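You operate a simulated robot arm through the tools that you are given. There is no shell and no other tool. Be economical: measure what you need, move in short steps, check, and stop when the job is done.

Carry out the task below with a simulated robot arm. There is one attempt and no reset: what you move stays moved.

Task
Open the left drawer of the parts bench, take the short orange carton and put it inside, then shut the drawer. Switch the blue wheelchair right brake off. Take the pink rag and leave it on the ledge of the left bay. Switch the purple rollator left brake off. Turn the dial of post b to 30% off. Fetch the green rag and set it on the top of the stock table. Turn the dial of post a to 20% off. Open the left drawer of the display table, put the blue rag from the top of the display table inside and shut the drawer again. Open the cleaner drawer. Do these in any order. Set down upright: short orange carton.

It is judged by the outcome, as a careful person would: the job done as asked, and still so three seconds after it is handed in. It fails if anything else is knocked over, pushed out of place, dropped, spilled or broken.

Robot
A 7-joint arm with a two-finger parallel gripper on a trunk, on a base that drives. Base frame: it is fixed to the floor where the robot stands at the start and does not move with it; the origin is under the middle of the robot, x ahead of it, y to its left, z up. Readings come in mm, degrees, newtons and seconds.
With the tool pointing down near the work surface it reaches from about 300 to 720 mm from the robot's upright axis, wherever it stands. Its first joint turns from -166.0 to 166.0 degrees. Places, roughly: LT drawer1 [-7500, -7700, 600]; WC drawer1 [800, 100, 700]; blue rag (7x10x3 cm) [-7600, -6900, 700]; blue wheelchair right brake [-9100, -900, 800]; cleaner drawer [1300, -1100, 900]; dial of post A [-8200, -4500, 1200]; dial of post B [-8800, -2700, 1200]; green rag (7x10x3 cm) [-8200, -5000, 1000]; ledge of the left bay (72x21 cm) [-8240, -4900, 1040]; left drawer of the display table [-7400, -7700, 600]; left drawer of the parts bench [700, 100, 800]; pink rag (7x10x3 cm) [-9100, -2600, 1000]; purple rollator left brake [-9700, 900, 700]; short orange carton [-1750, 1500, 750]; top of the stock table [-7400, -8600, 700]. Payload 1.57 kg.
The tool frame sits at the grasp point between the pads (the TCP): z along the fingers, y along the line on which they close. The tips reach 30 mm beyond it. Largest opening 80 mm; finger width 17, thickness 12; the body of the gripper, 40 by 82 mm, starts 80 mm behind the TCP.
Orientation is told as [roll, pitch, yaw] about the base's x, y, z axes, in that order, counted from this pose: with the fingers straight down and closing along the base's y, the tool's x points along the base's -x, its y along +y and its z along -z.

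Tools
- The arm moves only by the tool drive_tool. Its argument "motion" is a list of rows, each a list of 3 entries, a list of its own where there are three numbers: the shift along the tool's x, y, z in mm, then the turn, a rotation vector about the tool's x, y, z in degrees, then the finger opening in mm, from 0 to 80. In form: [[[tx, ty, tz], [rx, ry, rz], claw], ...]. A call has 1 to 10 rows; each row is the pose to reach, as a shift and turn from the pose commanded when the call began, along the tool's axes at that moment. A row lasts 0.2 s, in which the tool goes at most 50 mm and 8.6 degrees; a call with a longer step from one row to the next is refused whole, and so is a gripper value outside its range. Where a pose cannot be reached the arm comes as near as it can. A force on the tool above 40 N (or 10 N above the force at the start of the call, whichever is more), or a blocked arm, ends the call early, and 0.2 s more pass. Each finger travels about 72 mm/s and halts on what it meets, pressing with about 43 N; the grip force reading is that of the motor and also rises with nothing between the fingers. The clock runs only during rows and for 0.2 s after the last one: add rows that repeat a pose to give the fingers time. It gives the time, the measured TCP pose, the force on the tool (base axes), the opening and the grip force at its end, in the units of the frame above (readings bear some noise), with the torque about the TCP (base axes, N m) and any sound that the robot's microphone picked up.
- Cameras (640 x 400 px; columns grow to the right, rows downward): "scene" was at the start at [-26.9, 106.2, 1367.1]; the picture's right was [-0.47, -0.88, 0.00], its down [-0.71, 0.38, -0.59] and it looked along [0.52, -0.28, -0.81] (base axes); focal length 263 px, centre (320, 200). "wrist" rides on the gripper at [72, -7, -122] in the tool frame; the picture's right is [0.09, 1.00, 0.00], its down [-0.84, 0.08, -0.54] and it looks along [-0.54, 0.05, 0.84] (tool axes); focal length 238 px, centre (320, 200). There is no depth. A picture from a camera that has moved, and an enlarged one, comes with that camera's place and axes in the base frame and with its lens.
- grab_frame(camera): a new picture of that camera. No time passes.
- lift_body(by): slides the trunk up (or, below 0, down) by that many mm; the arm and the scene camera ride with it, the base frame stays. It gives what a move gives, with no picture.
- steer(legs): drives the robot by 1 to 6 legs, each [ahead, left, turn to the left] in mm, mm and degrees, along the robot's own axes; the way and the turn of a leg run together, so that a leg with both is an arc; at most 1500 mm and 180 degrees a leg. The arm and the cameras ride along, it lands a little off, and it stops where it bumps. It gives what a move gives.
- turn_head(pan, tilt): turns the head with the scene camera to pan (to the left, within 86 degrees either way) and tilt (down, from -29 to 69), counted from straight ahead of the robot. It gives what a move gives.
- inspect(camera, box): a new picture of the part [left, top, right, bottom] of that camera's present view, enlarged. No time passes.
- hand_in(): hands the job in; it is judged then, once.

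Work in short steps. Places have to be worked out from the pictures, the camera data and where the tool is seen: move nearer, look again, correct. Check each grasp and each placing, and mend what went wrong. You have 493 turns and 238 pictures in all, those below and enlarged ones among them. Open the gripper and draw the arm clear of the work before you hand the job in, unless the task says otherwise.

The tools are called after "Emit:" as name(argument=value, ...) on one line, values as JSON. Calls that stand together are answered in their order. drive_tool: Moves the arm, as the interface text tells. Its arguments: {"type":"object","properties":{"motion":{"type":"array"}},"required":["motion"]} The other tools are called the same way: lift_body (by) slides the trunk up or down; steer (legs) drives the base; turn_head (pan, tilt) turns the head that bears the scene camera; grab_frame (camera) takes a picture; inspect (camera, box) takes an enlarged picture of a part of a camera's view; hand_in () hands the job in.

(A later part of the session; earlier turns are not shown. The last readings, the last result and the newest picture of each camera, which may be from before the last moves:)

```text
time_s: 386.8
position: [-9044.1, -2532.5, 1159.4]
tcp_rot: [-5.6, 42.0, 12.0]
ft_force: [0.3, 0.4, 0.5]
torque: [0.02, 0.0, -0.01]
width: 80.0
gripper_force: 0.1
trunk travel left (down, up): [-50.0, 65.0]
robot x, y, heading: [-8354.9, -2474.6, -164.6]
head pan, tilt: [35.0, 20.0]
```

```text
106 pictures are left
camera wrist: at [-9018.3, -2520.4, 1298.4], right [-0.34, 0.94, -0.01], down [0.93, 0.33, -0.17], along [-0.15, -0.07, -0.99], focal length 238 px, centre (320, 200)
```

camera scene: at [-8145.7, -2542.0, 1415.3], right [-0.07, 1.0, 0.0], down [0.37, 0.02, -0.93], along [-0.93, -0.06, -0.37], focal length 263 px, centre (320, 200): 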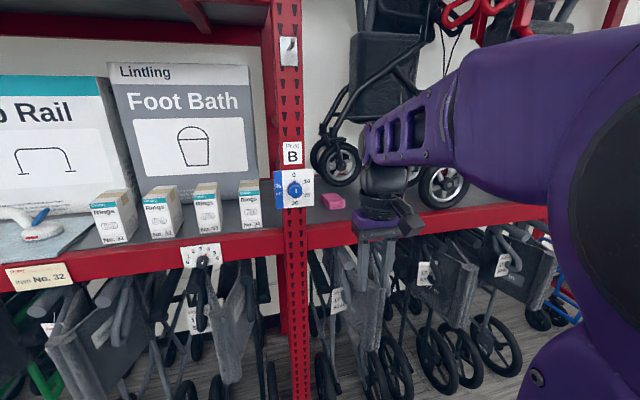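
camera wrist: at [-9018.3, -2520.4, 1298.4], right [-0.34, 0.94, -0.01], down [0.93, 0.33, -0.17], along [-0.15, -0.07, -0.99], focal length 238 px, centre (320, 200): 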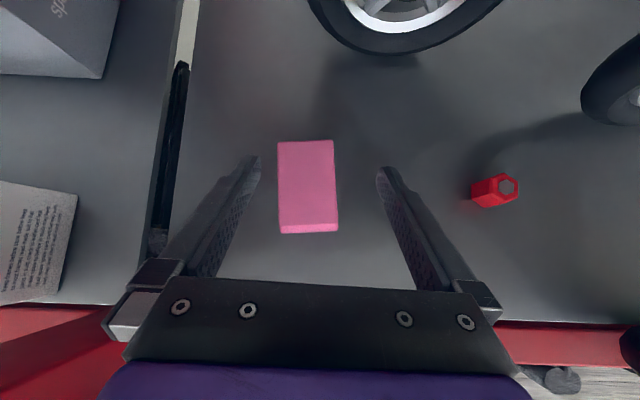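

Rag centre ≈(-9071,-2560), long axis nearly along my direction. I align laterally, yaw 3° and lower to just above it.

Emit:
drive_tool(motion=[[[0, -8, 0], [1.1, 0, -1.2], 80], [[-15, -16, 15], [2.2, 0, -2.4], 80], [[-40, -16, 38], [2.2, 0, -2.4], 80], [[-58, -16, 56], [2.2, 0, -2.4], 80]])

Emit:
grab_frame(camera="wrist")

```text
time_s: 387.8
position: [-9030.9, -2549.8, 1085.3]
tcp_rot: [-5.6, 42.6, 15.3]
ft_force: [1.1, 0.0, 1.0]
torque: [-0.02, 0.11, -0.04]
width: 80.5
gripper_force: 0.0
trunk travel left (down, up): [-50.0, 65.0]
robot x, y, heading: [-8354.1, -2472.0, -164.8]
head pan, tilt: [35.0, 20.0]
```

```text
105 pictures are left
camera wrist: at [-9004.5, -2536.8, 1223.3], right [-0.39, 0.92, -0.01], down [0.91, 0.38, -0.17], along [-0.16, -0.08, -0.98], focal length 238 px, centre (320, 200)
```

wrist: 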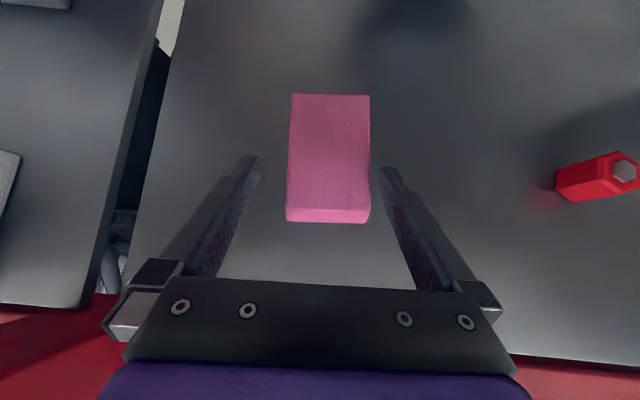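

Rag top z≈1016, 70×100 mm. Shift 8 mm right and go in along the fingers to the shelf, then close.

Emit:
drive_tool(motion=[[[-8, 8, 10], [0, 0, 0], 80], [[-16, 8, 35], [0, 0, 0], 80], [[-16, 8, 60], [0, 0, 0], 80], [[-16, 8, 75], [0, 0, 0], 80]])

Emit:
grab_frame(camera="wrist")

```text
time_s: 388.4
position: [-9043.4, -2543.4, 1060.5]
tcp_rot: [-5.2, 43.2, 15.4]
ft_force: [6.5, 1.2, 11.4]
torque: [0.4, 0.13, -0.37]
width: 78.5
gripper_force: 0.1
trunk travel left (down, up): [-50.0, 65.0]
robot x, y, heading: [-8357.4, -2473.5, -164.8]
head pan, tilt: [35.0, 20.0]
stopped in row 2: the force on the tool passed its limit at 97 N (the readings are from after the stop); the commanded pose is now the measured one
```

```text
104 pictures are left
camera wrist: at [-9014.8, -2530.9, 1198.3], right [-0.39, 0.92, 0.0], down [0.91, 0.38, -0.18], along [-0.17, -0.07, -0.98], focal length 238 px, centre (320, 200)
```

wrist: 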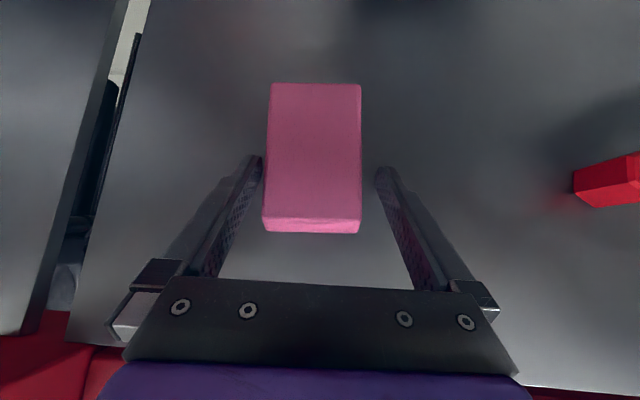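

I clipped the rag's left edge: it is 70 mm wide and I'm 4.5 mm off. Back off, recentre and go in again more slowly.

Emit:
drive_tool(motion=[[[0, -4.5, -12], [0, 0, 0], 80], [[0, -4.5, -12], [0, 0, 0], 80]])

Emit:
grab_frame(camera="wrist")

```text
time_s: 389.0
position: [-9034.2, -2544.7, 1064.9]
tcp_rot: [-5.4, 42.7, 15.3]
ft_force: [0.3, 0.0, -0.8]
torque: [-0.01, 0.0, -0.02]
width: 80.0
gripper_force: 0.0
trunk travel left (down, up): [-50.0, 65.0]
robot x, y, heading: [-8353.3, -2475.3, -164.7]
head pan, tilt: [35.0, 20.0]
```

```text
103 pictures are left
camera wrist: at [-9007.0, -2532.0, 1202.9], right [-0.39, 0.92, -0.01], down [0.91, 0.38, -0.18], along [-0.16, -0.07, -0.98], focal length 238 px, centre (320, 200)
```

wrist: 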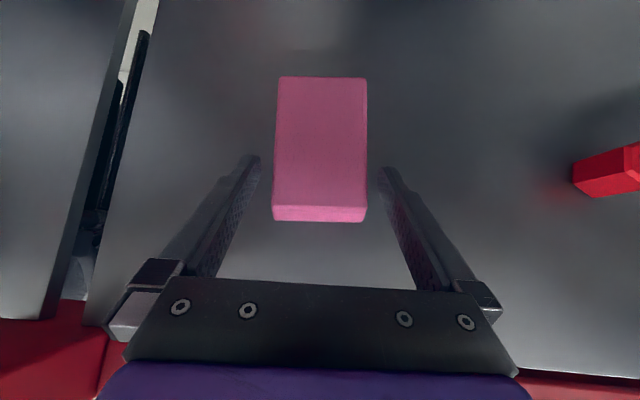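

Centred now. Advance in small steps.

Emit:
drive_tool(motion=[[[0, 0.5, 12], [0, 0, 0], 80], [[-2, 0.5, 24], [0, 0, 0], 80], [[-3, 0.5, 36], [0, 0, 0], 80], [[-4, 0.5, 48], [0, 0, 0], 80], [[-4, 0.5, 58], [0, 0, 0], 80]])

Emit:
grab_frame(camera="wrist")

```text
time_s: 389.6
position: [-9046.9, -2545.5, 1059.9]
tcp_rot: [-4.9, 43.7, 15.3]
ft_force: [8.9, 1.9, 14.9]
torque: [0.56, 0.14, -0.46]
width: 78.2
gripper_force: 0.1
trunk travel left (down, up): [-50.0, 65.0]
robot x, y, heading: [-8354.5, -2472.0, -164.8]
head pan, tilt: [35.0, 20.0]
stopped in row 3: the force on the tool passed its limit at 102 N (the readings are from after the stop); the commanded pose is now the measured one
```

```text
102 pictures are left
camera wrist: at [-9017.2, -2533.4, 1197.6], right [-0.38, 0.92, 0.0], down [0.91, 0.38, -0.19], along [-0.18, -0.07, -0.98], focal length 238 px, centre (320, 200)
```

wrist: 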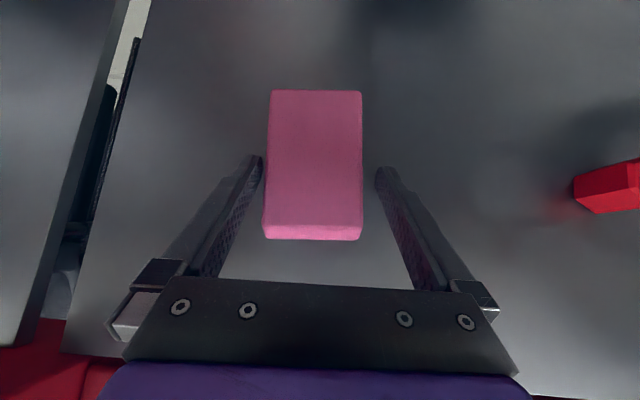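

Blocked again at the same height. I look with the scene camera to see what touches.

Emit:
turn_head(pan=10, tilt=25)

Emit:
grab_frame(camera="scene")

```text
time_s: 390.5
position: [-9047.3, -2546.8, 1060.7]
tcp_rot: [-4.9, 43.8, 15.3]
ft_force: [4.5, 1.8, 28.6]
torque: [1.05, 0.65, -0.25]
width: 79.1
gripper_force: 0.1
trunk travel left (down, up): [-50.0, 65.0]
robot x, y, heading: [-8356.3, -2472.7, -164.8]
head pan, tilt: [10.0, 25.0]
```

```text
101 pictures are left
camera scene: at [-8312.4, -2623.5, 1410.1], right [-0.43, 0.9, 0.0], down [0.38, 0.18, -0.91], along [-0.82, -0.39, -0.42], focal length 263 px, centre (320, 200)
```

scene: 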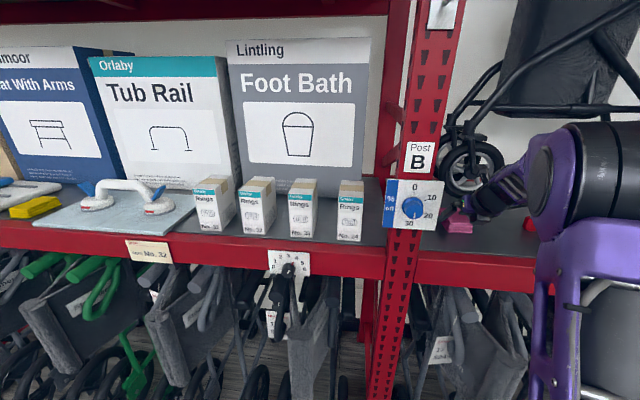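

Emit:
inspect(camera="scene", box=[420, 160, 564, 260])

```text
4.00 times, centred on (492, 210) of scene
camera zoom: at [-8312.4, -2623.5, 1410.1], right [-0.43, 0.9, 0.0], down [0.38, 0.18, -0.91], along [-0.82, -0.39, -0.42], focal length 1053 px, centre (-368, 160)
```

zoom: 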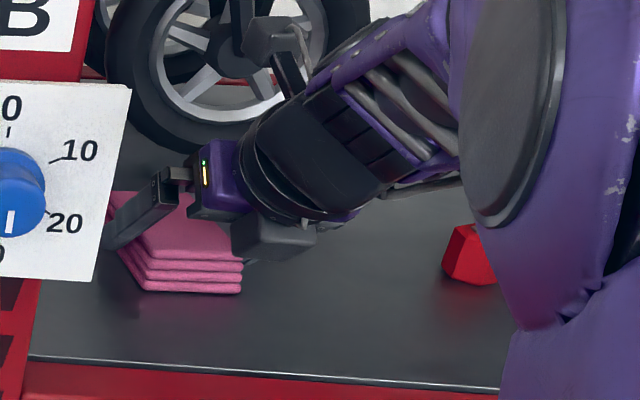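

The fingers actually are already down at the shelf beside the rag (shelf z≈1036). I back off 4 mm and close.

Emit:
drive_tool(motion=[[[2, 0, -4], [0, 0, 0], 80], [[2, 0, -4], [0, 0, 0], 60], [[2, 0, -4], [0, 0, 0], 40], [[2, 0, -4], [0, 0, 0], 30], [[2, 0, -4], [0, 0, 0], 30]])

Emit:
grab_frame(camera="wrist")

```text
time_s: 391.7
position: [-9046.1, -2546.0, 1060.0]
tcp_rot: [-5.3, 43.3, 15.2]
ft_force: [2.9, 9.4, 16.3]
torque: [0.87, 0.5, -0.43]
width: 65.4
gripper_force: 43.0
trunk travel left (down, up): [-50.0, 65.0]
robot x, y, heading: [-8355.4, -2475.3, -164.7]
head pan, tilt: [10.0, 25.0]
```

```text
99 pictures are left
camera wrist: at [-9016.5, -2532.5, 1197.7], right [-0.38, 0.92, 0.0], down [0.91, 0.38, -0.19], along [-0.17, -0.07, -0.98], focal length 238 px, centre (320, 200)
```

wrist: 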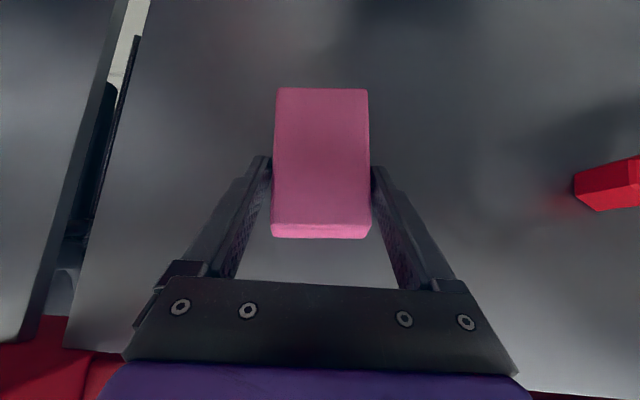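

Gripped at 65 mm. Lift ~90 mm.

Emit:
drive_tool(motion=[[[14, 0, -15], [0, 0, 0], 30], [[34, 0, -36], [0, 0, 0], 30], [[62, 0, -66], [0, 0, 0], 30]])

Emit:
grab_frame(camera="wrist")

```text
time_s: 392.5
position: [-9049.8, -2542.4, 1148.2]
tcp_rot: [-5.2, 43.3, 15.4]
ft_force: [0.1, 0.6, -1.0]
torque: [-0.02, 0.01, 0.0]
width: 65.2
gripper_force: 42.2
trunk travel left (down, up): [-50.0, 65.0]
robot x, y, heading: [-8354.0, -2473.2, -164.8]
head pan, tilt: [10.0, 25.0]
```

```text
98 pictures are left
camera wrist: at [-9020.2, -2529.9, 1285.3], right [-0.38, 0.92, 0.0], down [0.91, 0.38, -0.18], along [-0.17, -0.07, -0.98], focal length 238 px, centre (320, 200)
```

wrist: 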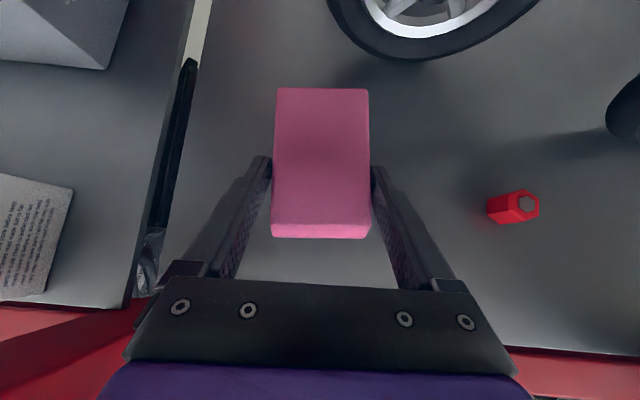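

Rag held. Back out and strafe left along the rack toward the left bay.

Emit:
steer(legs=[[-420, 0, 0]])

Emit:
turn_head(pan=60, tilt=20)

Emit:
grab_frame(camera="scene")

```text
time_s: 395.1
position: [-8649.6, -2431.8, 1147.6]
tcp_rot: [-5.1, 43.3, 15.0]
ft_force: [1.3, 0.5, -0.6]
torque: [-0.04, 0.0, 0.0]
width: 64.9
gripper_force: 43.3
trunk travel left (down, up): [-50.0, 65.0]
robot x, y, heading: [-7952.4, -2371.5, -165.2]
head pan, tilt: [10.0, 25.0]
```

```text
time_s: 396.3
position: [-8647.3, -2430.7, 1148.6]
tcp_rot: [-5.1, 43.2, 15.0]
ft_force: [0.5, 0.2, -0.5]
torque: [0.0, 0.0, 0.02]
width: 64.9
gripper_force: 42.9
trunk travel left (down, up): [-50.0, 65.0]
robot x, y, heading: [-7952.4, -2364.3, -165.0]
head pan, tilt: [60.0, 20.0]
```

```text
97 pictures are left
camera scene: at [-7854.9, -2566.9, 1418.0], right [-0.97, 0.26, 0.0], down [0.09, 0.33, -0.94], along [-0.24, -0.91, -0.34], focal length 263 px, centre (320, 200)
```

scene: 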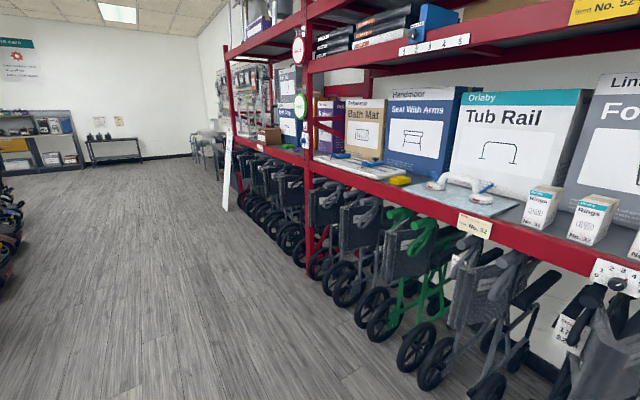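

The lane is wide and clear. Strafe left ~2.3 m to face the left bay.

Emit:
steer(legs=[[0, 1200, 0], [0, 1100, 0]])

Emit:
turn_head(pan=15, tilt=20)

Emit:
grab_frame(camera="scene")

```text
time_s: 418.3
position: [-8042.5, -4634.9, 1148.3]
tcp_rot: [-5.1, 43.2, 16.0]
ft_force: [0.1, 0.0, -0.6]
torque: [0.0, -0.02, 0.02]
width: 64.1
gripper_force: 43.1
trunk travel left (down, up): [-50.0, 65.0]
robot x, y, heading: [-7348.4, -4558.2, -164.0]
head pan, tilt: [60.0, 20.0]
```

```text
time_s: 419.4
position: [-8042.1, -4634.4, 1147.6]
tcp_rot: [-5.1, 43.2, 16.0]
ft_force: [0.4, 0.2, 0.3]
torque: [0.04, 0.0, -0.01]
width: 64.2
gripper_force: 42.7
trunk travel left (down, up): [-50.0, 65.0]
robot x, y, heading: [-7348.4, -4558.0, -164.2]
head pan, tilt: [15.0, 20.0]
```

```text
96 pictures are left
camera scene: at [-7304.6, -4714.7, 1418.0], right [-0.51, 0.86, 0.0], down [0.29, 0.18, -0.94], along [-0.81, -0.48, -0.34], focal length 263 px, centre (320, 200)
```

scene: 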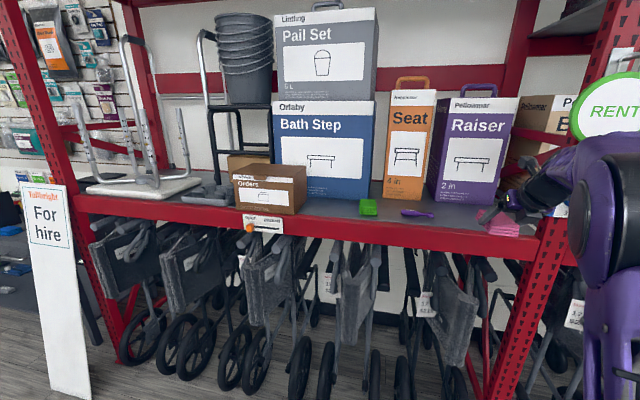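

Green rag, purple item and boxes stand in this bay. There's free space on the ledge right of the purple item: target rag centre ≈(-8293,-4718). Drive 230 mm ahead with the rag high, then view from the wrist.

Emit:
steer(legs=[[150, 0, 0], [80, 5, 0]])

Emit:
grab_frame(camera="wrist")

Emit:
grab_frame(camera="scene")

```text
time_s: 421.4
position: [-8265.2, -4705.1, 1148.1]
tcp_rot: [-5.1, 43.4, 16.1]
ft_force: [-0.1, 0.6, -0.7]
torque: [0.0, -0.04, -0.02]
width: 64.0
gripper_force: 42.7
trunk travel left (down, up): [-50.0, 65.0]
robot x, y, heading: [-7571.2, -4626.6, -163.7]
head pan, tilt: [15.0, 20.0]
```

```text
95 pictures are left
camera wrist: at [-8235.6, -4692.5, 1285.7], right [-0.4, 0.92, 0.0], down [0.9, 0.39, -0.19], along [-0.17, -0.08, -0.98], focal length 238 px, centre (320, 200)
```

wrist: 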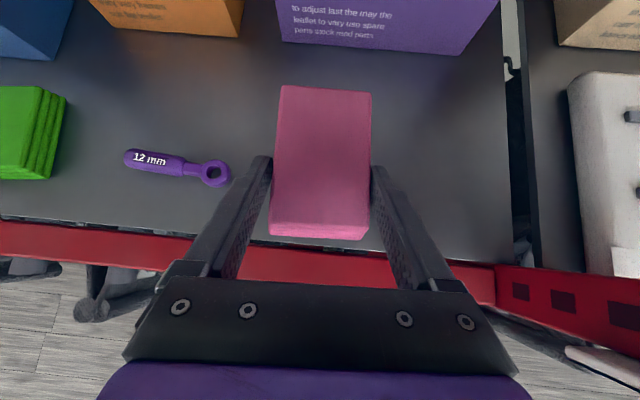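

```text
94 pictures are left
camera scene: at [-7526.3, -4783.4, 1418.0], right [-0.52, 0.86, 0.0], down [0.29, 0.18, -0.94], along [-0.8, -0.48, -0.34], focal length 263 px, centre (320, 200)
```

scene: 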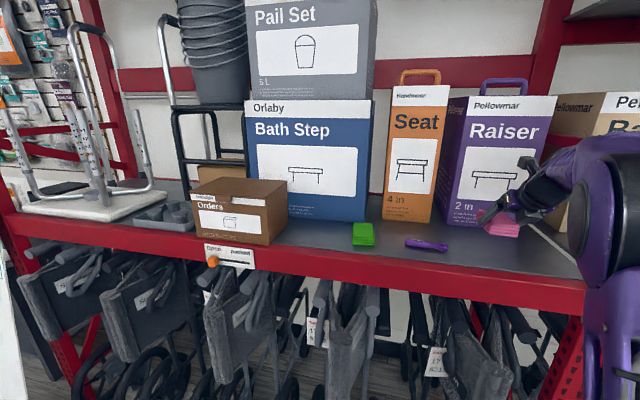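

Good spot. Move 30 mm deeper, then lower to the ledge.

Emit:
drive_tool(motion=[[[22, 0, 20.5], [0, 0, 0], 30], [[4, 0, 39], [0, 0, 0], 30], [[-14, 0, 58], [0, 0, 0], 30], [[-28, 0, 72], [0, 0, 0], 30], [[-34, 0, 79], [0, 0, 0], 30]])

```text
time_s: 422.6
position: [-8292.0, -4719.3, 1067.5]
tcp_rot: [-5.2, 43.3, 16.2]
ft_force: [0.6, 0.2, -0.9]
torque: [0.01, 0.01, 0.0]
width: 64.1
gripper_force: 42.6
trunk travel left (down, up): [-50.0, 65.0]
robot x, y, heading: [-7572.8, -4626.9, -163.9]
head pan, tilt: [15.0, 20.0]
```

Not touching yet; lower in 3 mm steps until contact.

Emit:
drive_tool(motion=[[[-2, 0, 2.2], [0, 0, 0], 30], [[-4, 0, 4.4], [0, 0, 0], 30], [[-6, 0, 6.6], [0, 0, 0], 30]])

Emit:
inspect(camera="scene", box=[420, 170, 564, 260])

```text
time_s: 423.4
position: [-8289.8, -4720.6, 1061.5]
tcp_rot: [-5.0, 43.6, 16.2]
ft_force: [0.6, 0.8, 11.1]
torque: [0.31, 0.18, 0.06]
width: 64.1
gripper_force: 42.2
trunk travel left (down, up): [-50.0, 65.0]
robot x, y, heading: [-7569.3, -4626.6, -164.0]
head pan, tilt: [15.0, 20.0]
```

```text
4.44 times, centred on (492, 215) of scene
camera zoom: at [-7525.3, -4783.3, 1418.2], right [-0.52, 0.86, 0.0], down [0.29, 0.18, -0.94], along [-0.81, -0.48, -0.34], focal length 1170 px, centre (-444, 133)
```

zoom: 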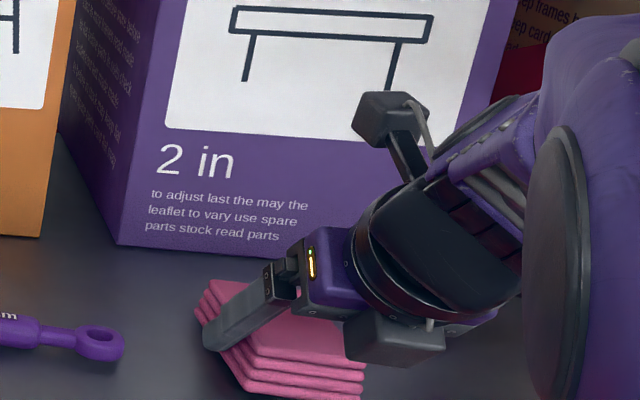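

Contact (11 N), the rag lies flat on the ledge. Release and rise.

Emit:
drive_tool(motion=[[[0, 0, 0], [0, 0, 0], 70], [[0, 0, 0], [0, 0, 0], 80], [[0, 0, -15], [0, 0, 0], 80], [[10, 0, -45], [0, 0, 0], 80], [[35, 0, -75], [0, 0, 0], 80]])

Emit:
grab_frame(camera="wrist")

```text
time_s: 424.6
position: [-8267.1, -4707.4, 1134.8]
tcp_rot: [-5.1, 43.1, 16.1]
ft_force: [-0.1, 0.1, 0.3]
torque: [-0.02, -0.03, -0.01]
width: 80.0
gripper_force: 0.1
trunk travel left (down, up): [-50.0, 65.0]
robot x, y, heading: [-7565.5, -4625.5, -164.0]
head pan, tilt: [15.0, 20.0]
```

```text
92 pictures are left
camera wrist: at [-8237.7, -4694.7, 1272.5], right [-0.4, 0.92, 0.0], down [0.9, 0.39, -0.18], along [-0.17, -0.08, -0.98], focal length 238 px, centre (320, 200)
```

wrist: 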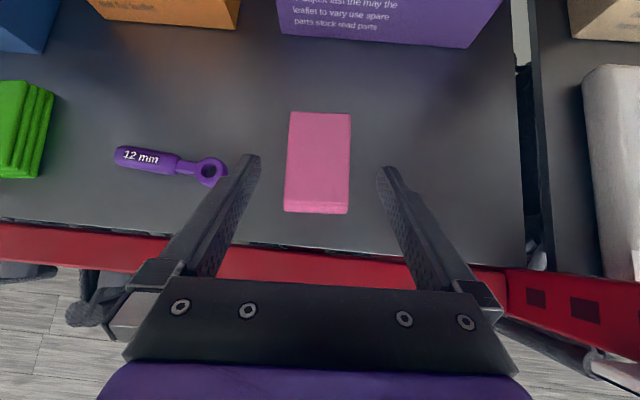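

Pink rag placed. Next dial A on the post to the right: back out, level the tool and look with the wrist camera.

Emit:
steer(legs=[[-330, 0, 0]])

Emit:
drive_tool(motion=[[[0, 20, 0], [0, 8, 0], 70], [[0, 50, 0], [0, 16, 0], 70], [[10, 80, 0], [0, 24, 0], 70], [[20, 110, 0], [0, 32, 0], 70], [[30, 130, 0], [0, 40, 0], 70], [[40, 150, 0], [0, 44, 0], 70]])

Emit:
grab_frame(camera="wrist")

```text
time_s: 426.8
position: [-7951.8, -4619.7, 1134.7]
tcp_rot: [-5.1, 43.3, 16.4]
ft_force: [0.4, 0.0, 0.4]
torque: [0.01, 0.0, -0.02]
width: 79.8
gripper_force: 0.0
trunk travel left (down, up): [-50.0, 65.0]
robot x, y, heading: [-7259.8, -4535.6, -163.7]
head pan, tilt: [15.0, 20.0]
```

```text
time_s: 428.2
position: [-8030.0, -4484.9, 1150.1]
tcp_rot: [-55.6, 85.5, -35.7]
ft_force: [-0.4, -0.5, 0.5]
torque: [-0.04, 0.03, 0.01]
width: 69.7
gripper_force: 0.0
trunk travel left (down, up): [-50.0, 65.0]
robot x, y, heading: [-7253.8, -4532.1, -163.8]
head pan, tilt: [15.0, 20.0]
```

```text
91 pictures are left
camera wrist: at [-7917.3, -4447.0, 1227.6], right [-0.34, 0.94, 0.03], down [0.54, 0.22, -0.82], along [-0.77, -0.26, -0.58], focal length 238 px, centre (320, 200)
```

wrist: 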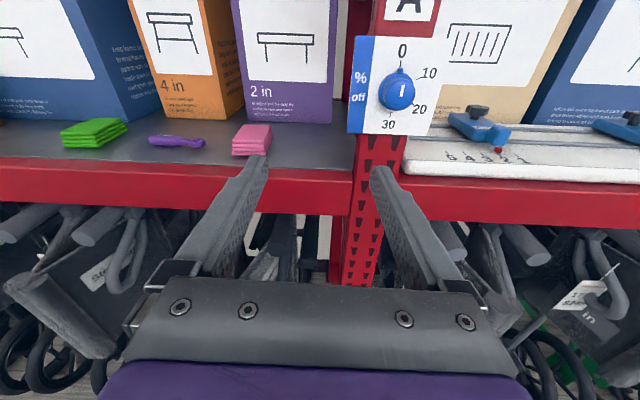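

Dial A: pointer at 0, 20 lies at ~120° clockwise. Knob front ≈(-8295,-4465,1165). I drive so that the tool is 75 mm in front of it and trim its orientation.

Emit:
steer(legs=[[174, -93, 0]])

Emit:
drive_tool(motion=[[[8, 0, 0], [-3.5, 2.5, 0], 70], [[15, 0, 0], [-3.5, 2.5, 0], 70]])

Emit:
grab_frame(camera="wrist")

```text
time_s: 429.8
position: [-8223.1, -4446.8, 1150.0]
tcp_rot: [-55.1, 85.5, -35.3]
ft_force: [-0.2, -0.2, -0.2]
torque: [0.0, 0.02, 0.0]
width: 70.0
gripper_force: 0.2
trunk travel left (down, up): [-50.0, 65.0]
robot x, y, heading: [-7451.1, -4496.4, -163.9]
head pan, tilt: [15.0, 20.0]
```

```text
time_s: 430.4
position: [-8222.5, -4445.9, 1165.7]
tcp_rot: [-85.0, 86.5, -68.9]
ft_force: [-0.3, -0.1, -0.7]
torque: [0.0, -0.04, 0.02]
width: 69.8
gripper_force: 0.0
trunk travel left (down, up): [-50.0, 65.0]
robot x, y, heading: [-7447.4, -4500.2, -163.5]
head pan, tilt: [15.0, 20.0]
```

```text
90 pictures are left
camera wrist: at [-8104.7, -4414.3, 1237.6], right [-0.28, 0.96, 0.03], down [0.52, 0.18, -0.84], along [-0.81, -0.22, -0.55], focal length 238 px, centre (320, 200)
```

wrist: 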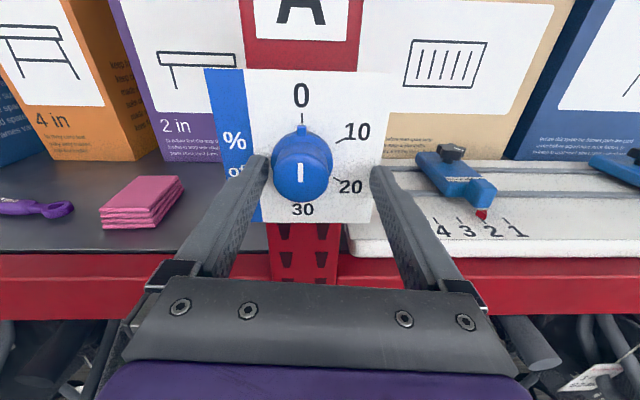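

I'm already almost at the knob (rack is closer here). Shift 12 mm left and advance slightly.

Emit:
drive_tool(motion=[[[0, -6, 0], [0, 0, 0], 70], [[0, -12, 0], [0, 0, 0], 70], [[0, -12, 6], [0, 0, 0], 70]])

Emit:
grab_frame(camera="wrist")

```text
time_s: 431.2
position: [-8221.2, -4457.6, 1166.7]
tcp_rot: [-85.7, 86.5, -69.5]
ft_force: [36.3, 6.8, -5.1]
torque: [0.23, 0.1, 1.81]
width: 72.8
gripper_force: 1.4
trunk travel left (down, up): [-50.0, 65.0]
robot x, y, heading: [-7447.8, -4494.3, -163.6]
head pan, tilt: [15.0, 20.0]
```

```text
89 pictures are left
camera wrist: at [-8103.0, -4425.8, 1239.5], right [-0.28, 0.96, 0.03], down [0.52, 0.18, -0.84], along [-0.81, -0.22, -0.55], focal length 238 px, centre (320, 200)
```

wrist: 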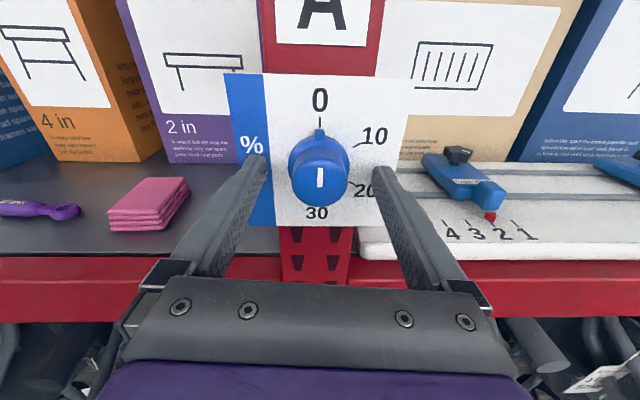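

Touching the plate; knob centred. Back off 8 mm and close.

Emit:
drive_tool(motion=[[[0, 0, -8], [0, 0, 0], 60], [[0, 0, -8], [0, 0, 0], 40], [[0, 0, -8], [0, 0, 0], 20], [[0, 0, -8], [0, 0, 0], 20]])

Emit:
grab_frame(camera="wrist")

```text
time_s: 432.2
position: [-8218.4, -4458.3, 1166.5]
tcp_rot: [-87.2, 86.4, -70.8]
ft_force: [-9.1, -1.9, 5.7]
torque: [0.03, -0.17, -0.06]
width: 41.5
gripper_force: 44.3
trunk travel left (down, up): [-50.0, 65.0]
robot x, y, heading: [-7446.2, -4497.0, -163.6]
head pan, tilt: [15.0, 20.0]
```

```text
88 pictures are left
camera wrist: at [-8100.5, -4425.8, 1239.9], right [-0.28, 0.96, 0.03], down [0.52, 0.18, -0.84], along [-0.81, -0.22, -0.54], focal length 238 px, centre (320, 200)
```

wrist: 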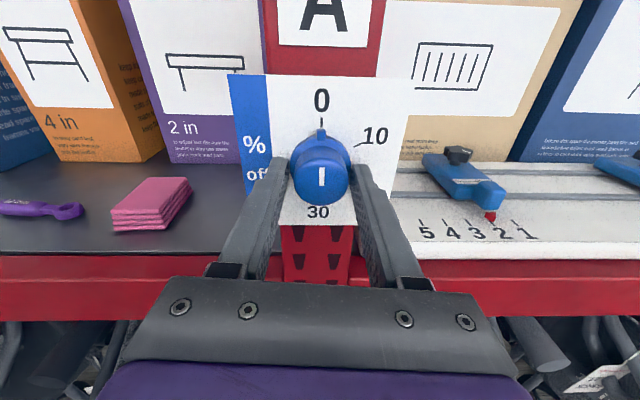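

Gripped, but the wrist is already turned 180°, so I release, back off, counter-rotate 120°, regrip, then turn clockwise.

Emit:
drive_tool(motion=[[[0, 0, 0], [0, 0, 0], 50], [[0, 0, 0], [0, 0, 0], 70], [[0, 0, -30], [0, 0, 0], 70], [[0, 0, -45], [0, 0, -8.5], 70], [[0, 0, -45], [0, 0, -17], 70], [[0, 0, -45], [0, 0, -25.5], 70], [[0, 0, -45], [0, 0, -34], 70], [[0, 0, -45], [0, 0, -42.5], 70], [[0, 0, -45], [0, 0, -51], 70], [[0, 0, -45], [0, 0, -59.5], 70]])

Emit:
drive_tool(motion=[[[0, 0, 0], [0, 0, -8.5], 70], [[0, 0, 0], [0, 0, -17], 70], [[0, 0, 0], [0, 0, -25.5], 70], [[0, 0, 0], [0, 0, -34], 70], [[0, 0, 0], [0, 0, -42.5], 70], [[0, 0, 0], [0, 0, -51], 70], [[0, 0, 0], [0, 0, -59.5], 70], [[0, 0, 20], [0, 0, -60.5], 70], [[0, 0, 43], [0, 0, -60.5], 70]])

Emit:
grab_frame(camera="wrist")

```text
time_s: 434.4
position: [-8174.3, -4444.7, 1166.3]
tcp_rot: [89.8, 33.9, 106.1]
ft_force: [-1.0, 0.5, -0.5]
torque: [-0.02, -0.03, -0.02]
width: 70.0
gripper_force: 0.1
trunk travel left (down, up): [-50.0, 65.0]
robot x, y, heading: [-7452.9, -4495.4, -163.8]
head pan, tilt: [15.0, 20.0]
```

```text
time_s: 436.4
position: [-8216.8, -4457.7, 1167.1]
tcp_rot: [89.8, -26.4, 106.6]
ft_force: [-0.1, 0.4, 0.6]
torque: [-0.05, 0.0, 0.03]
width: 70.0
gripper_force: 0.1
trunk travel left (down, up): [-50.0, 65.0]
robot x, y, heading: [-7451.0, -4493.9, -163.8]
head pan, tilt: [15.0, 20.0]
```

```text
87 pictures are left
camera wrist: at [-8081.6, -4481.0, 1129.4], right [0.14, -0.51, 0.85], down [0.32, 0.84, 0.44], along [-0.94, 0.21, 0.28], focal length 238 px, centre (320, 200)
```

wrist: 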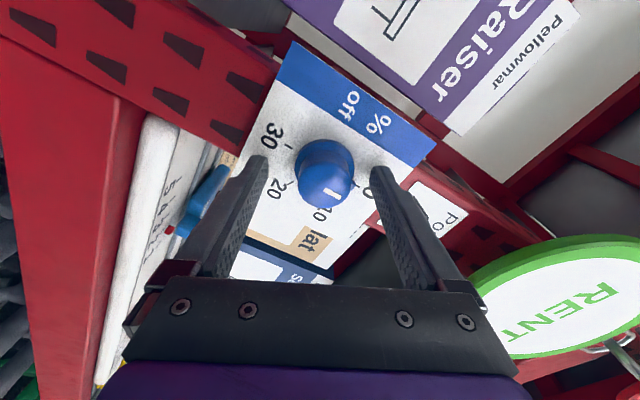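

Regrip now and turn 120° clockwise.

Emit:
drive_tool(motion=[[[0, 0, 0], [0, 0, 0], 50], [[0, 0, 0], [0, 0, 0], 30], [[0, 0, 0], [0, 0, 0], 20], [[0, 0, 0], [0, 0, 0], 20]])

Emit:
drive_tool(motion=[[[0, 0, 0], [0, 0, 8.5], 20], [[0, 0, 0], [0, 0, 17], 20], [[0, 0, 0], [0, 0, 25.5], 20], [[0, 0, 0], [0, 0, 34], 20], [[0, 0, 0], [0, 0, 42.5], 20], [[0, 0, 0], [0, 0, 51], 20], [[0, 0, 0], [0, 0, 59.5], 20], [[0, 0, 0], [0, 0, 68], 20], [[0, 0, 0], [0, 0, 76.5], 20], [[0, 0, 0], [0, 0, 85], 20]])

Emit:
drive_tool(motion=[[[0, 0, 0], [0, 0, 8.5], 20], [[0, 0, 0], [0, 0, 17], 20], [[0, 0, 0], [0, 0, 25.5], 20], [[0, 0, 0], [0, 0, 34], 20]])

Emit:
inspect(camera="wrist", box=[210, 60, 430, 260])

```text
time_s: 437.4
position: [-8216.7, -4457.9, 1170.6]
tcp_rot: [90.0, -26.5, 106.5]
ft_force: [-8.8, -3.3, 13.4]
torque: [-0.12, 0.27, 0.43]
width: 41.3
gripper_force: 45.1
trunk travel left (down, up): [-50.0, 65.0]
robot x, y, heading: [-7446.9, -4494.8, -163.7]
head pan, tilt: [15.0, 20.0]
```

```text
time_s: 439.6
position: [-8215.6, -4458.8, 1171.1]
tcp_rot: [90.1, 58.6, 106.6]
ft_force: [-16.1, -3.4, 23.9]
torque: [-0.02, 0.16, -0.19]
width: 41.5
gripper_force: 45.0
trunk travel left (down, up): [-50.0, 65.0]
robot x, y, heading: [-7449.8, -4496.0, -163.6]
head pan, tilt: [15.0, 20.0]
```

```text
time_s: 440.6
position: [-8214.6, -4458.6, 1169.1]
tcp_rot: [-91.4, 87.4, -75.1]
ft_force: [-11.1, -1.9, 24.9]
torque: [0.04, -0.05, 0.08]
width: 41.2
gripper_force: 45.3
trunk travel left (down, up): [-50.0, 65.0]
robot x, y, heading: [-7448.2, -4498.7, -163.8]
head pan, tilt: [15.0, 20.0]
```

```text
2.00 times, centred on (320, 160) of wrist
camera zoom: at [-8097.1, -4426.0, 1241.1], right [-0.28, 0.96, 0.05], down [0.51, 0.19, -0.84], along [-0.81, -0.21, -0.54], focal length 477 px, centre (320, 280)
```

zoom: 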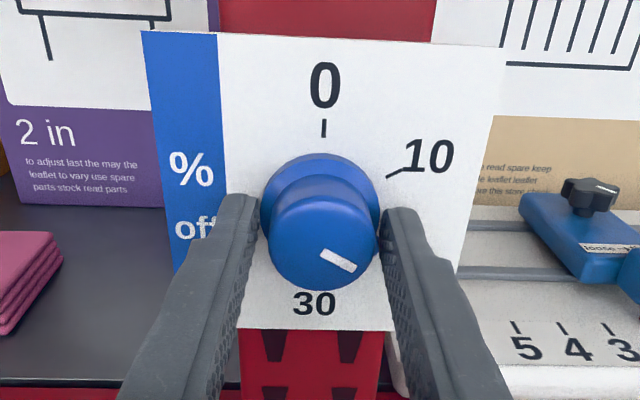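

Looks like ~120–130°. Release and back off to compare with the 20 tick.

Emit:
drive_tool(motion=[[[0, 0, 0], [0, 0, 0], 50], [[0, 0, 0], [0, 0, 0], 70], [[0, 0, -30], [0, 0, 0], 70], [[0, 0, -70], [0, 0, 0], 70], [[0, 0, -100], [0, 0, 0], 70]])

Emit:
inspect(camera="wrist", box=[240, 40, 400, 200])

```text
time_s: 441.8
position: [-8119.2, -4428.2, 1166.0]
tcp_rot: [-84.3, 87.4, -67.8]
ft_force: [-0.6, 0.7, 0.0]
torque: [0.0, 0.01, -0.02]
width: 70.2
gripper_force: 0.1
trunk travel left (down, up): [-50.0, 65.0]
robot x, y, heading: [-7447.9, -4494.6, -164.0]
head pan, tilt: [15.0, 20.0]
```

```text
2.50 times, centred on (320, 120) of wrist
camera zoom: at [-8000.9, -4396.4, 1238.7], right [-0.28, 0.96, 0.05], down [0.51, 0.19, -0.84], along [-0.81, -0.21, -0.55], focal length 596 px, centre (320, 400)
```

zoom: 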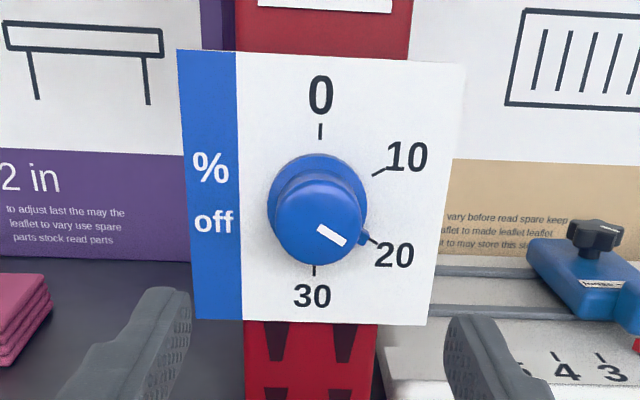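

The pointer nub is on the 20 tick. Now the green rag at ≈(-8224,-4992): tilt the fingers down, strafe left and approach.

Emit:
drive_tool(motion=[[[0, 0, -15], [0, -8, 0], 80], [[0, 0, -30], [0, -16, 0], 80], [[0, 0, -30], [0, -24, 0], 80], [[0, 0, -30], [0, -32, 0], 80], [[0, 0, -30], [0, -40, 0], 80], [[0, 0, -30], [0, -46, 0], 80]])

Emit:
steer(legs=[[0, 512, 0], [190, 0, 0]])

Emit:
grab_frame(camera="wrist")

```text
time_s: 443.2
position: [-8091.8, -4421.1, 1167.3]
tcp_rot: [-3.6, 43.5, 13.8]
ft_force: [-0.9, 0.8, -0.3]
torque: [0.01, 0.0, -0.03]
width: 79.9
gripper_force: 0.0
trunk travel left (down, up): [-50.0, 65.0]
robot x, y, heading: [-7446.9, -4497.1, -163.9]
head pan, tilt: [15.0, 20.0]
```

```text
time_s: 449.7
position: [-8131.6, -4955.9, 1167.9]
tcp_rot: [-3.6, 43.7, 13.4]
ft_force: [0.1, 0.4, -0.1]
torque: [0.0, 0.01, 0.03]
width: 79.9
gripper_force: 0.0
trunk travel left (down, up): [-50.0, 65.0]
robot x, y, heading: [-7489.8, -5039.6, -164.3]
head pan, tilt: [15.0, 20.0]
```

```text
84 pictures are left
camera wrist: at [-8100.6, -4947.3, 1305.3], right [-0.34, 0.94, 0.02], down [0.92, 0.33, -0.19], along [-0.18, -0.05, -0.98], focal length 238 px, centre (320, 200)
```

wrist: 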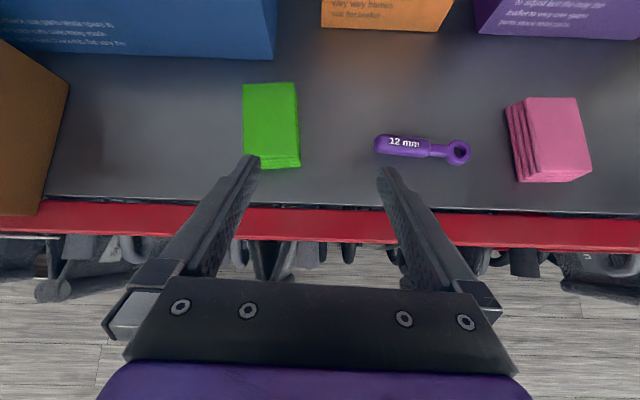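

Green rag at ≈(-8208,-5039). Drive 69 ahead and 57 left to centre it, with a 3° yaw.

Emit:
steer(legs=[[69, 57, 0]])

Emit:
drive_tool(motion=[[[-10, 0, 11], [2.2, 0, -2.4], 80], [[-34, 0, 36], [2.2, 0, -2.4], 80], [[-41, 0, 43], [2.2, 0, -2.4], 80]])

Emit:
grab_frame(camera="wrist")

```text
time_s: 451.0
position: [-8182.7, -5028.9, 1167.6]
tcp_rot: [-3.6, 43.7, 13.4]
ft_force: [-0.3, 0.4, -0.6]
torque: [0.0, 0.01, 0.02]
width: 80.1
gripper_force: 0.2
trunk travel left (down, up): [-50.0, 65.0]
robot x, y, heading: [-7545.8, -5112.1, -164.0]
head pan, tilt: [15.0, 20.0]
```

```text
time_s: 451.8
position: [-8181.9, -5030.1, 1107.2]
tcp_rot: [-3.5, 43.8, 16.6]
ft_force: [-0.7, 0.1, -0.6]
torque: [-0.02, 0.0, -0.03]
width: 80.0
gripper_force: 0.1
trunk travel left (down, up): [-50.0, 65.0]
robot x, y, heading: [-7545.7, -5111.4, -164.2]
head pan, tilt: [15.0, 20.0]
```

```text
83 pictures are left
camera wrist: at [-8150.8, -5019.8, 1245.1], right [-0.39, 0.92, 0.02], down [0.9, 0.38, -0.19], along [-0.18, -0.06, -0.98], focal length 238 px, centre (320, 200)
```

wrist: 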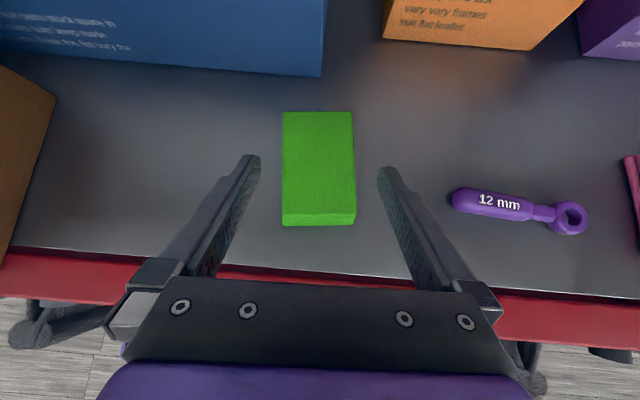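

Centred. Lower vertically 42 mm and close.

Emit:
drive_tool(motion=[[[-10, 0, 11], [0, 0, 0], 80], [[-20, 0, 21], [0, 0, 0], 80], [[-29, 0, 30], [0, 0, 0], 80], [[-29, 0, 30], [0, 0, 0], 60], [[-29, 0, 30], [0, 0, 0], 40], [[-29, 0, 30], [0, 0, 0], 30], [[-29, 0, 30], [0, 0, 0], 30]])

Emit:
drive_tool(motion=[[[14, 0, -15], [0, 0, 0], 30], [[34, 0, -36], [0, 0, 0], 30], [[62, 0, -66], [0, 0, 0], 30]])

Emit:
grab_frame(camera="wrist")

```text
time_s: 453.4
position: [-8182.3, -5033.5, 1065.9]
tcp_rot: [-3.5, 43.8, 16.6]
ft_force: [-0.6, 0.0, 0.2]
torque: [-0.02, 0.03, 0.02]
width: 64.9
gripper_force: 43.0
trunk travel left (down, up): [-50.0, 65.0]
robot x, y, heading: [-7544.6, -5111.0, -164.0]
head pan, tilt: [15.0, 20.0]
```

```text
time_s: 454.2
position: [-8182.1, -5031.5, 1159.1]
tcp_rot: [-3.5, 43.8, 16.7]
ft_force: [0.4, 0.0, -0.2]
torque: [0.0, -0.01, 0.03]
width: 64.7
gripper_force: 43.1
trunk travel left (down, up): [-50.0, 65.0]
robot x, y, heading: [-7540.9, -5110.2, -164.1]
head pan, tilt: [15.0, 20.0]
```

```text
82 pictures are left
camera wrist: at [-8151.0, -5020.1, 1295.9], right [-0.39, 0.92, 0.02], down [0.9, 0.38, -0.19], along [-0.18, -0.06, -0.98], focal length 238 px, centre (320, 200)
```

wrist: 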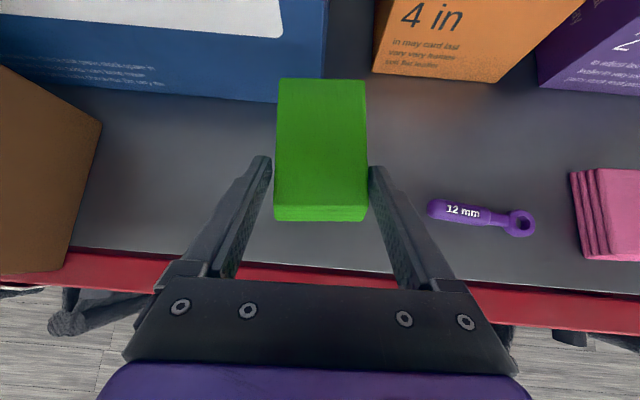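

Green rag held. Back out and look left toward the stock and display tables.

Emit:
steer(legs=[[-420, 0, 0]])

Emit:
turn_head(pan=65, tilt=20)

Emit:
grab_frame(camera="scene")

```text
time_s: 456.8
position: [-7779.3, -4919.3, 1158.4]
tcp_rot: [-3.4, 43.8, 16.9]
ft_force: [-0.3, 0.9, -1.2]
torque: [0.01, 0.0, 0.0]
width: 64.3
gripper_force: 43.4
trunk travel left (down, up): [-50.0, 65.0]
robot x, y, heading: [-7136.1, -4995.8, -164.1]
head pan, tilt: [15.0, 20.0]
```

```text
time_s: 457.9
position: [-7778.6, -4920.0, 1158.0]
tcp_rot: [-3.5, 43.8, 16.9]
ft_force: [0.2, -0.9, -0.6]
torque: [0.01, 0.0, -0.01]
width: 64.6
gripper_force: 43.0
trunk travel left (down, up): [-50.0, 65.0]
robot x, y, heading: [-7139.6, -4996.5, -164.4]
head pan, tilt: [65.0, 20.0]
```

```text
81 pictures are left
camera scene: at [-7028.9, -5197.9, 1418.0], right [-0.99, 0.16, 0.0], down [0.05, 0.34, -0.94], along [-0.15, -0.93, -0.34], focal length 263 px, centre (320, 200)
```

scene: 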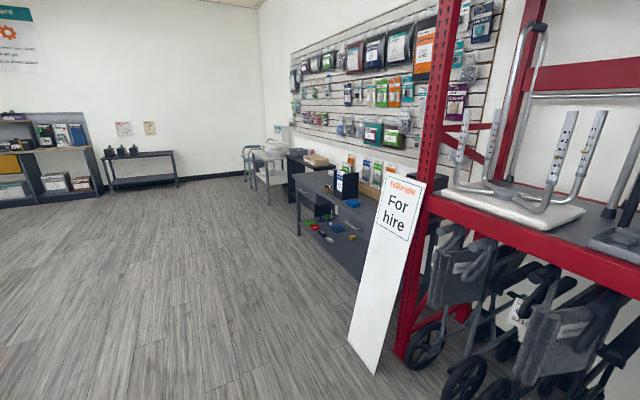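

The display table is the dark long one beyond the "For hire" board. I back off further to keep clear of the board, then strafe left.

Emit:
steer(legs=[[-400, 0, 0], [0, 1000, 0], [0, 900, 0]])

Emit:
turn_head(pan=25, tilt=25)

Emit:
grab_frame(camera="scene")

```text
time_s: 478.9
position: [-6842.6, -6666.3, 1157.7]
tcp_rot: [-3.5, 43.8, 17.5]
ft_force: [-0.2, 0.0, 0.7]
torque: [-0.03, -0.01, 0.01]
width: 63.8
gripper_force: 43.4
trunk travel left (down, up): [-50.0, 65.0]
robot x, y, heading: [-6201.6, -6738.0, -163.6]
head pan, tilt: [65.0, 20.0]
```

```text
time_s: 479.9
position: [-6841.9, -6667.3, 1157.6]
tcp_rot: [-3.5, 43.8, 17.6]
ft_force: [-0.5, -0.8, -0.4]
torque: [0.03, 0.01, 0.02]
width: 63.2
gripper_force: 42.6
trunk travel left (down, up): [-50.0, 65.0]
robot x, y, heading: [-6201.4, -6736.0, -163.3]
head pan, tilt: [25.0, 25.0]
```

```text
80 pictures are left
camera scene: at [-6144.9, -6905.3, 1409.9], right [-0.66, 0.75, 0.0], down [0.32, 0.28, -0.91], along [-0.68, -0.6, -0.42], focal length 263 px, centre (320, 200)
```

scene: 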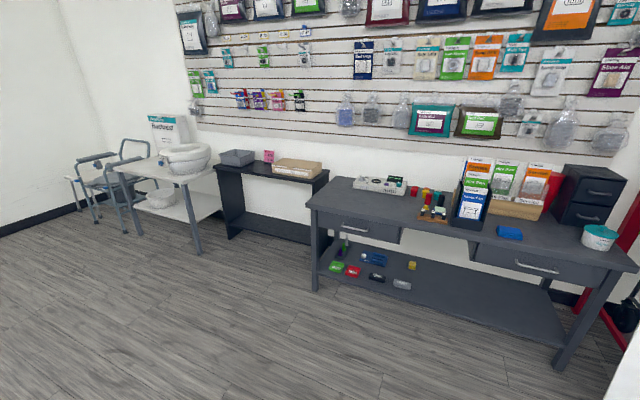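

Display table with two drawers; blue rag on top at right; black "stock" table to the left. Zoom on the stock table.

Emit:
inspect(camera="scene", box=[200, 130, 344, 220])

```text
4.44 times, centred on (272, 175) of scene
camera zoom: at [-6144.9, -6905.3, 1409.9], right [-0.66, 0.75, 0.0], down [0.32, 0.28, -0.91], along [-0.68, -0.6, -0.42], focal length 1170 px, centre (533, 311)
```

zoom: 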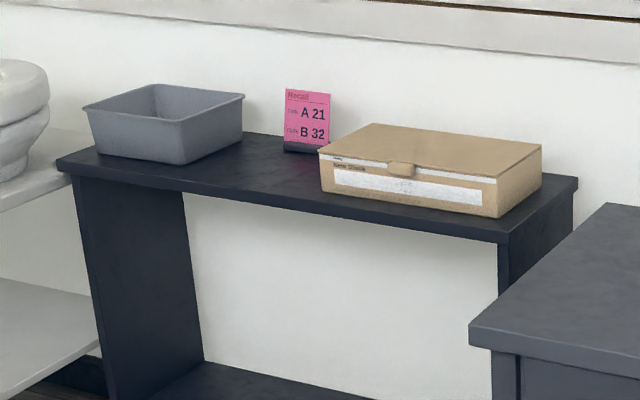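

Free spot on the stock table between bin and box: ≈(-7385,-8651). Drive in front of it.

Emit:
steer(legs=[[0, 800, 0], [0, 705, 0], [600, 0, 0]])

Emit:
turn_head(pan=5, tilt=35)

Emit:
grab_frame(camera="scene")

```text
time_s: 497.9
position: [-6970.6, -8290.1, 1158.3]
tcp_rot: [-3.5, 43.8, 17.6]
ft_force: [-0.4, 0.4, -0.5]
torque: [0.03, -0.03, 0.01]
width: 63.8
gripper_force: 43.1
trunk travel left (down, up): [-50.0, 65.0]
robot x, y, heading: [-6328.8, -8358.5, -163.6]
head pan, tilt: [25.0, 25.0]
```

```text
time_s: 498.8
position: [-6971.3, -8291.5, 1157.1]
tcp_rot: [-3.5, 43.9, 17.5]
ft_force: [0.6, 0.7, -1.0]
torque: [0.03, 0.0, 0.02]
width: 63.8
gripper_force: 43.3
trunk travel left (down, up): [-50.0, 65.0]
robot x, y, heading: [-6329.9, -8357.9, -163.1]
head pan, tilt: [5.0, 35.0]
```

```text
78 pictures are left
camera scene: at [-6285.4, -8499.8, 1394.2], right [-0.37, 0.93, 0.0], down [0.53, 0.21, -0.82], along [-0.76, -0.3, -0.57], focal length 263 px, centre (320, 200)
```

scene: 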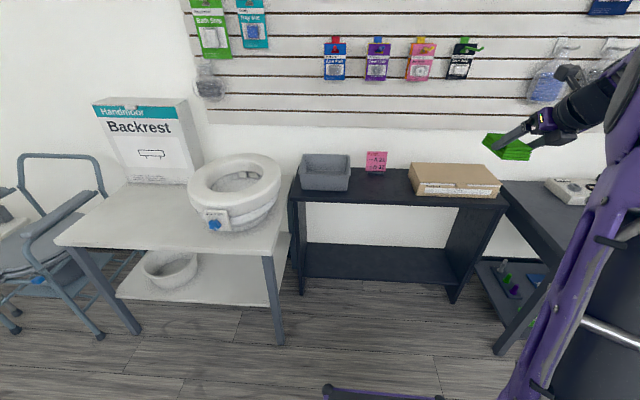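

Table z≈721, target spot ≈(-7348,-8625). The white table juts out on the left, so I swing the arm left instead of driving there.

Emit:
drive_tool(motion=[[[0, -42, 0], [0, 0, 0], 30], [[0, -84, 0], [0, 0, 0], 30], [[0, -126, 0], [0, 0, 0], 30], [[0, -168, 0], [0, 0, 0], 30], [[0, -210, 0], [0, 0, 0], 30], [[0, -252, 0], [0, 0, 0], 30], [[0, -294, 0], [0, 0, 0], 30], [[0, -330, 0], [0, 0, 0], 30]])

Emit:
steer(legs=[[300, -119, 0]])

Emit:
grab_frame(camera="wrist")

```text
time_s: 500.8
position: [-6890.2, -8516.2, 1173.5]
tcp_rot: [-3.8, 43.8, 8.5]
ft_force: [-0.9, 1.7, -0.8]
torque: [-0.08, -0.04, 0.03]
width: 63.6
gripper_force: 42.9
trunk travel left (down, up): [-50.0, 65.0]
robot x, y, heading: [-6328.7, -8360.7, -163.6]
head pan, tilt: [5.0, 35.0]
stopped in row 8: the arm was blocked; the commanded pose is now the measured one
```

```text
time_s: 502.9
position: [-7207.6, -8489.3, 1174.7]
tcp_rot: [-3.7, 43.8, 8.6]
ft_force: [-0.3, 0.3, -0.2]
torque: [-0.04, 0.0, 0.01]
width: 63.7
gripper_force: 43.1
trunk travel left (down, up): [-50.0, 65.0]
robot x, y, heading: [-6646.1, -8332.5, -163.6]
head pan, tilt: [5.0, 35.0]
```

```text
77 pictures are left
camera wrist: at [-7175.3, -8482.4, 1311.2], right [-0.26, 0.97, 0.02], down [0.95, 0.26, -0.19], along [-0.19, -0.03, -0.98], focal length 238 px, centre (320, 200)
```

wrist: 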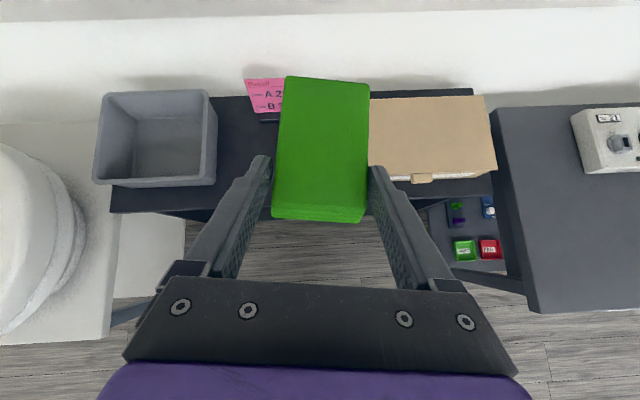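

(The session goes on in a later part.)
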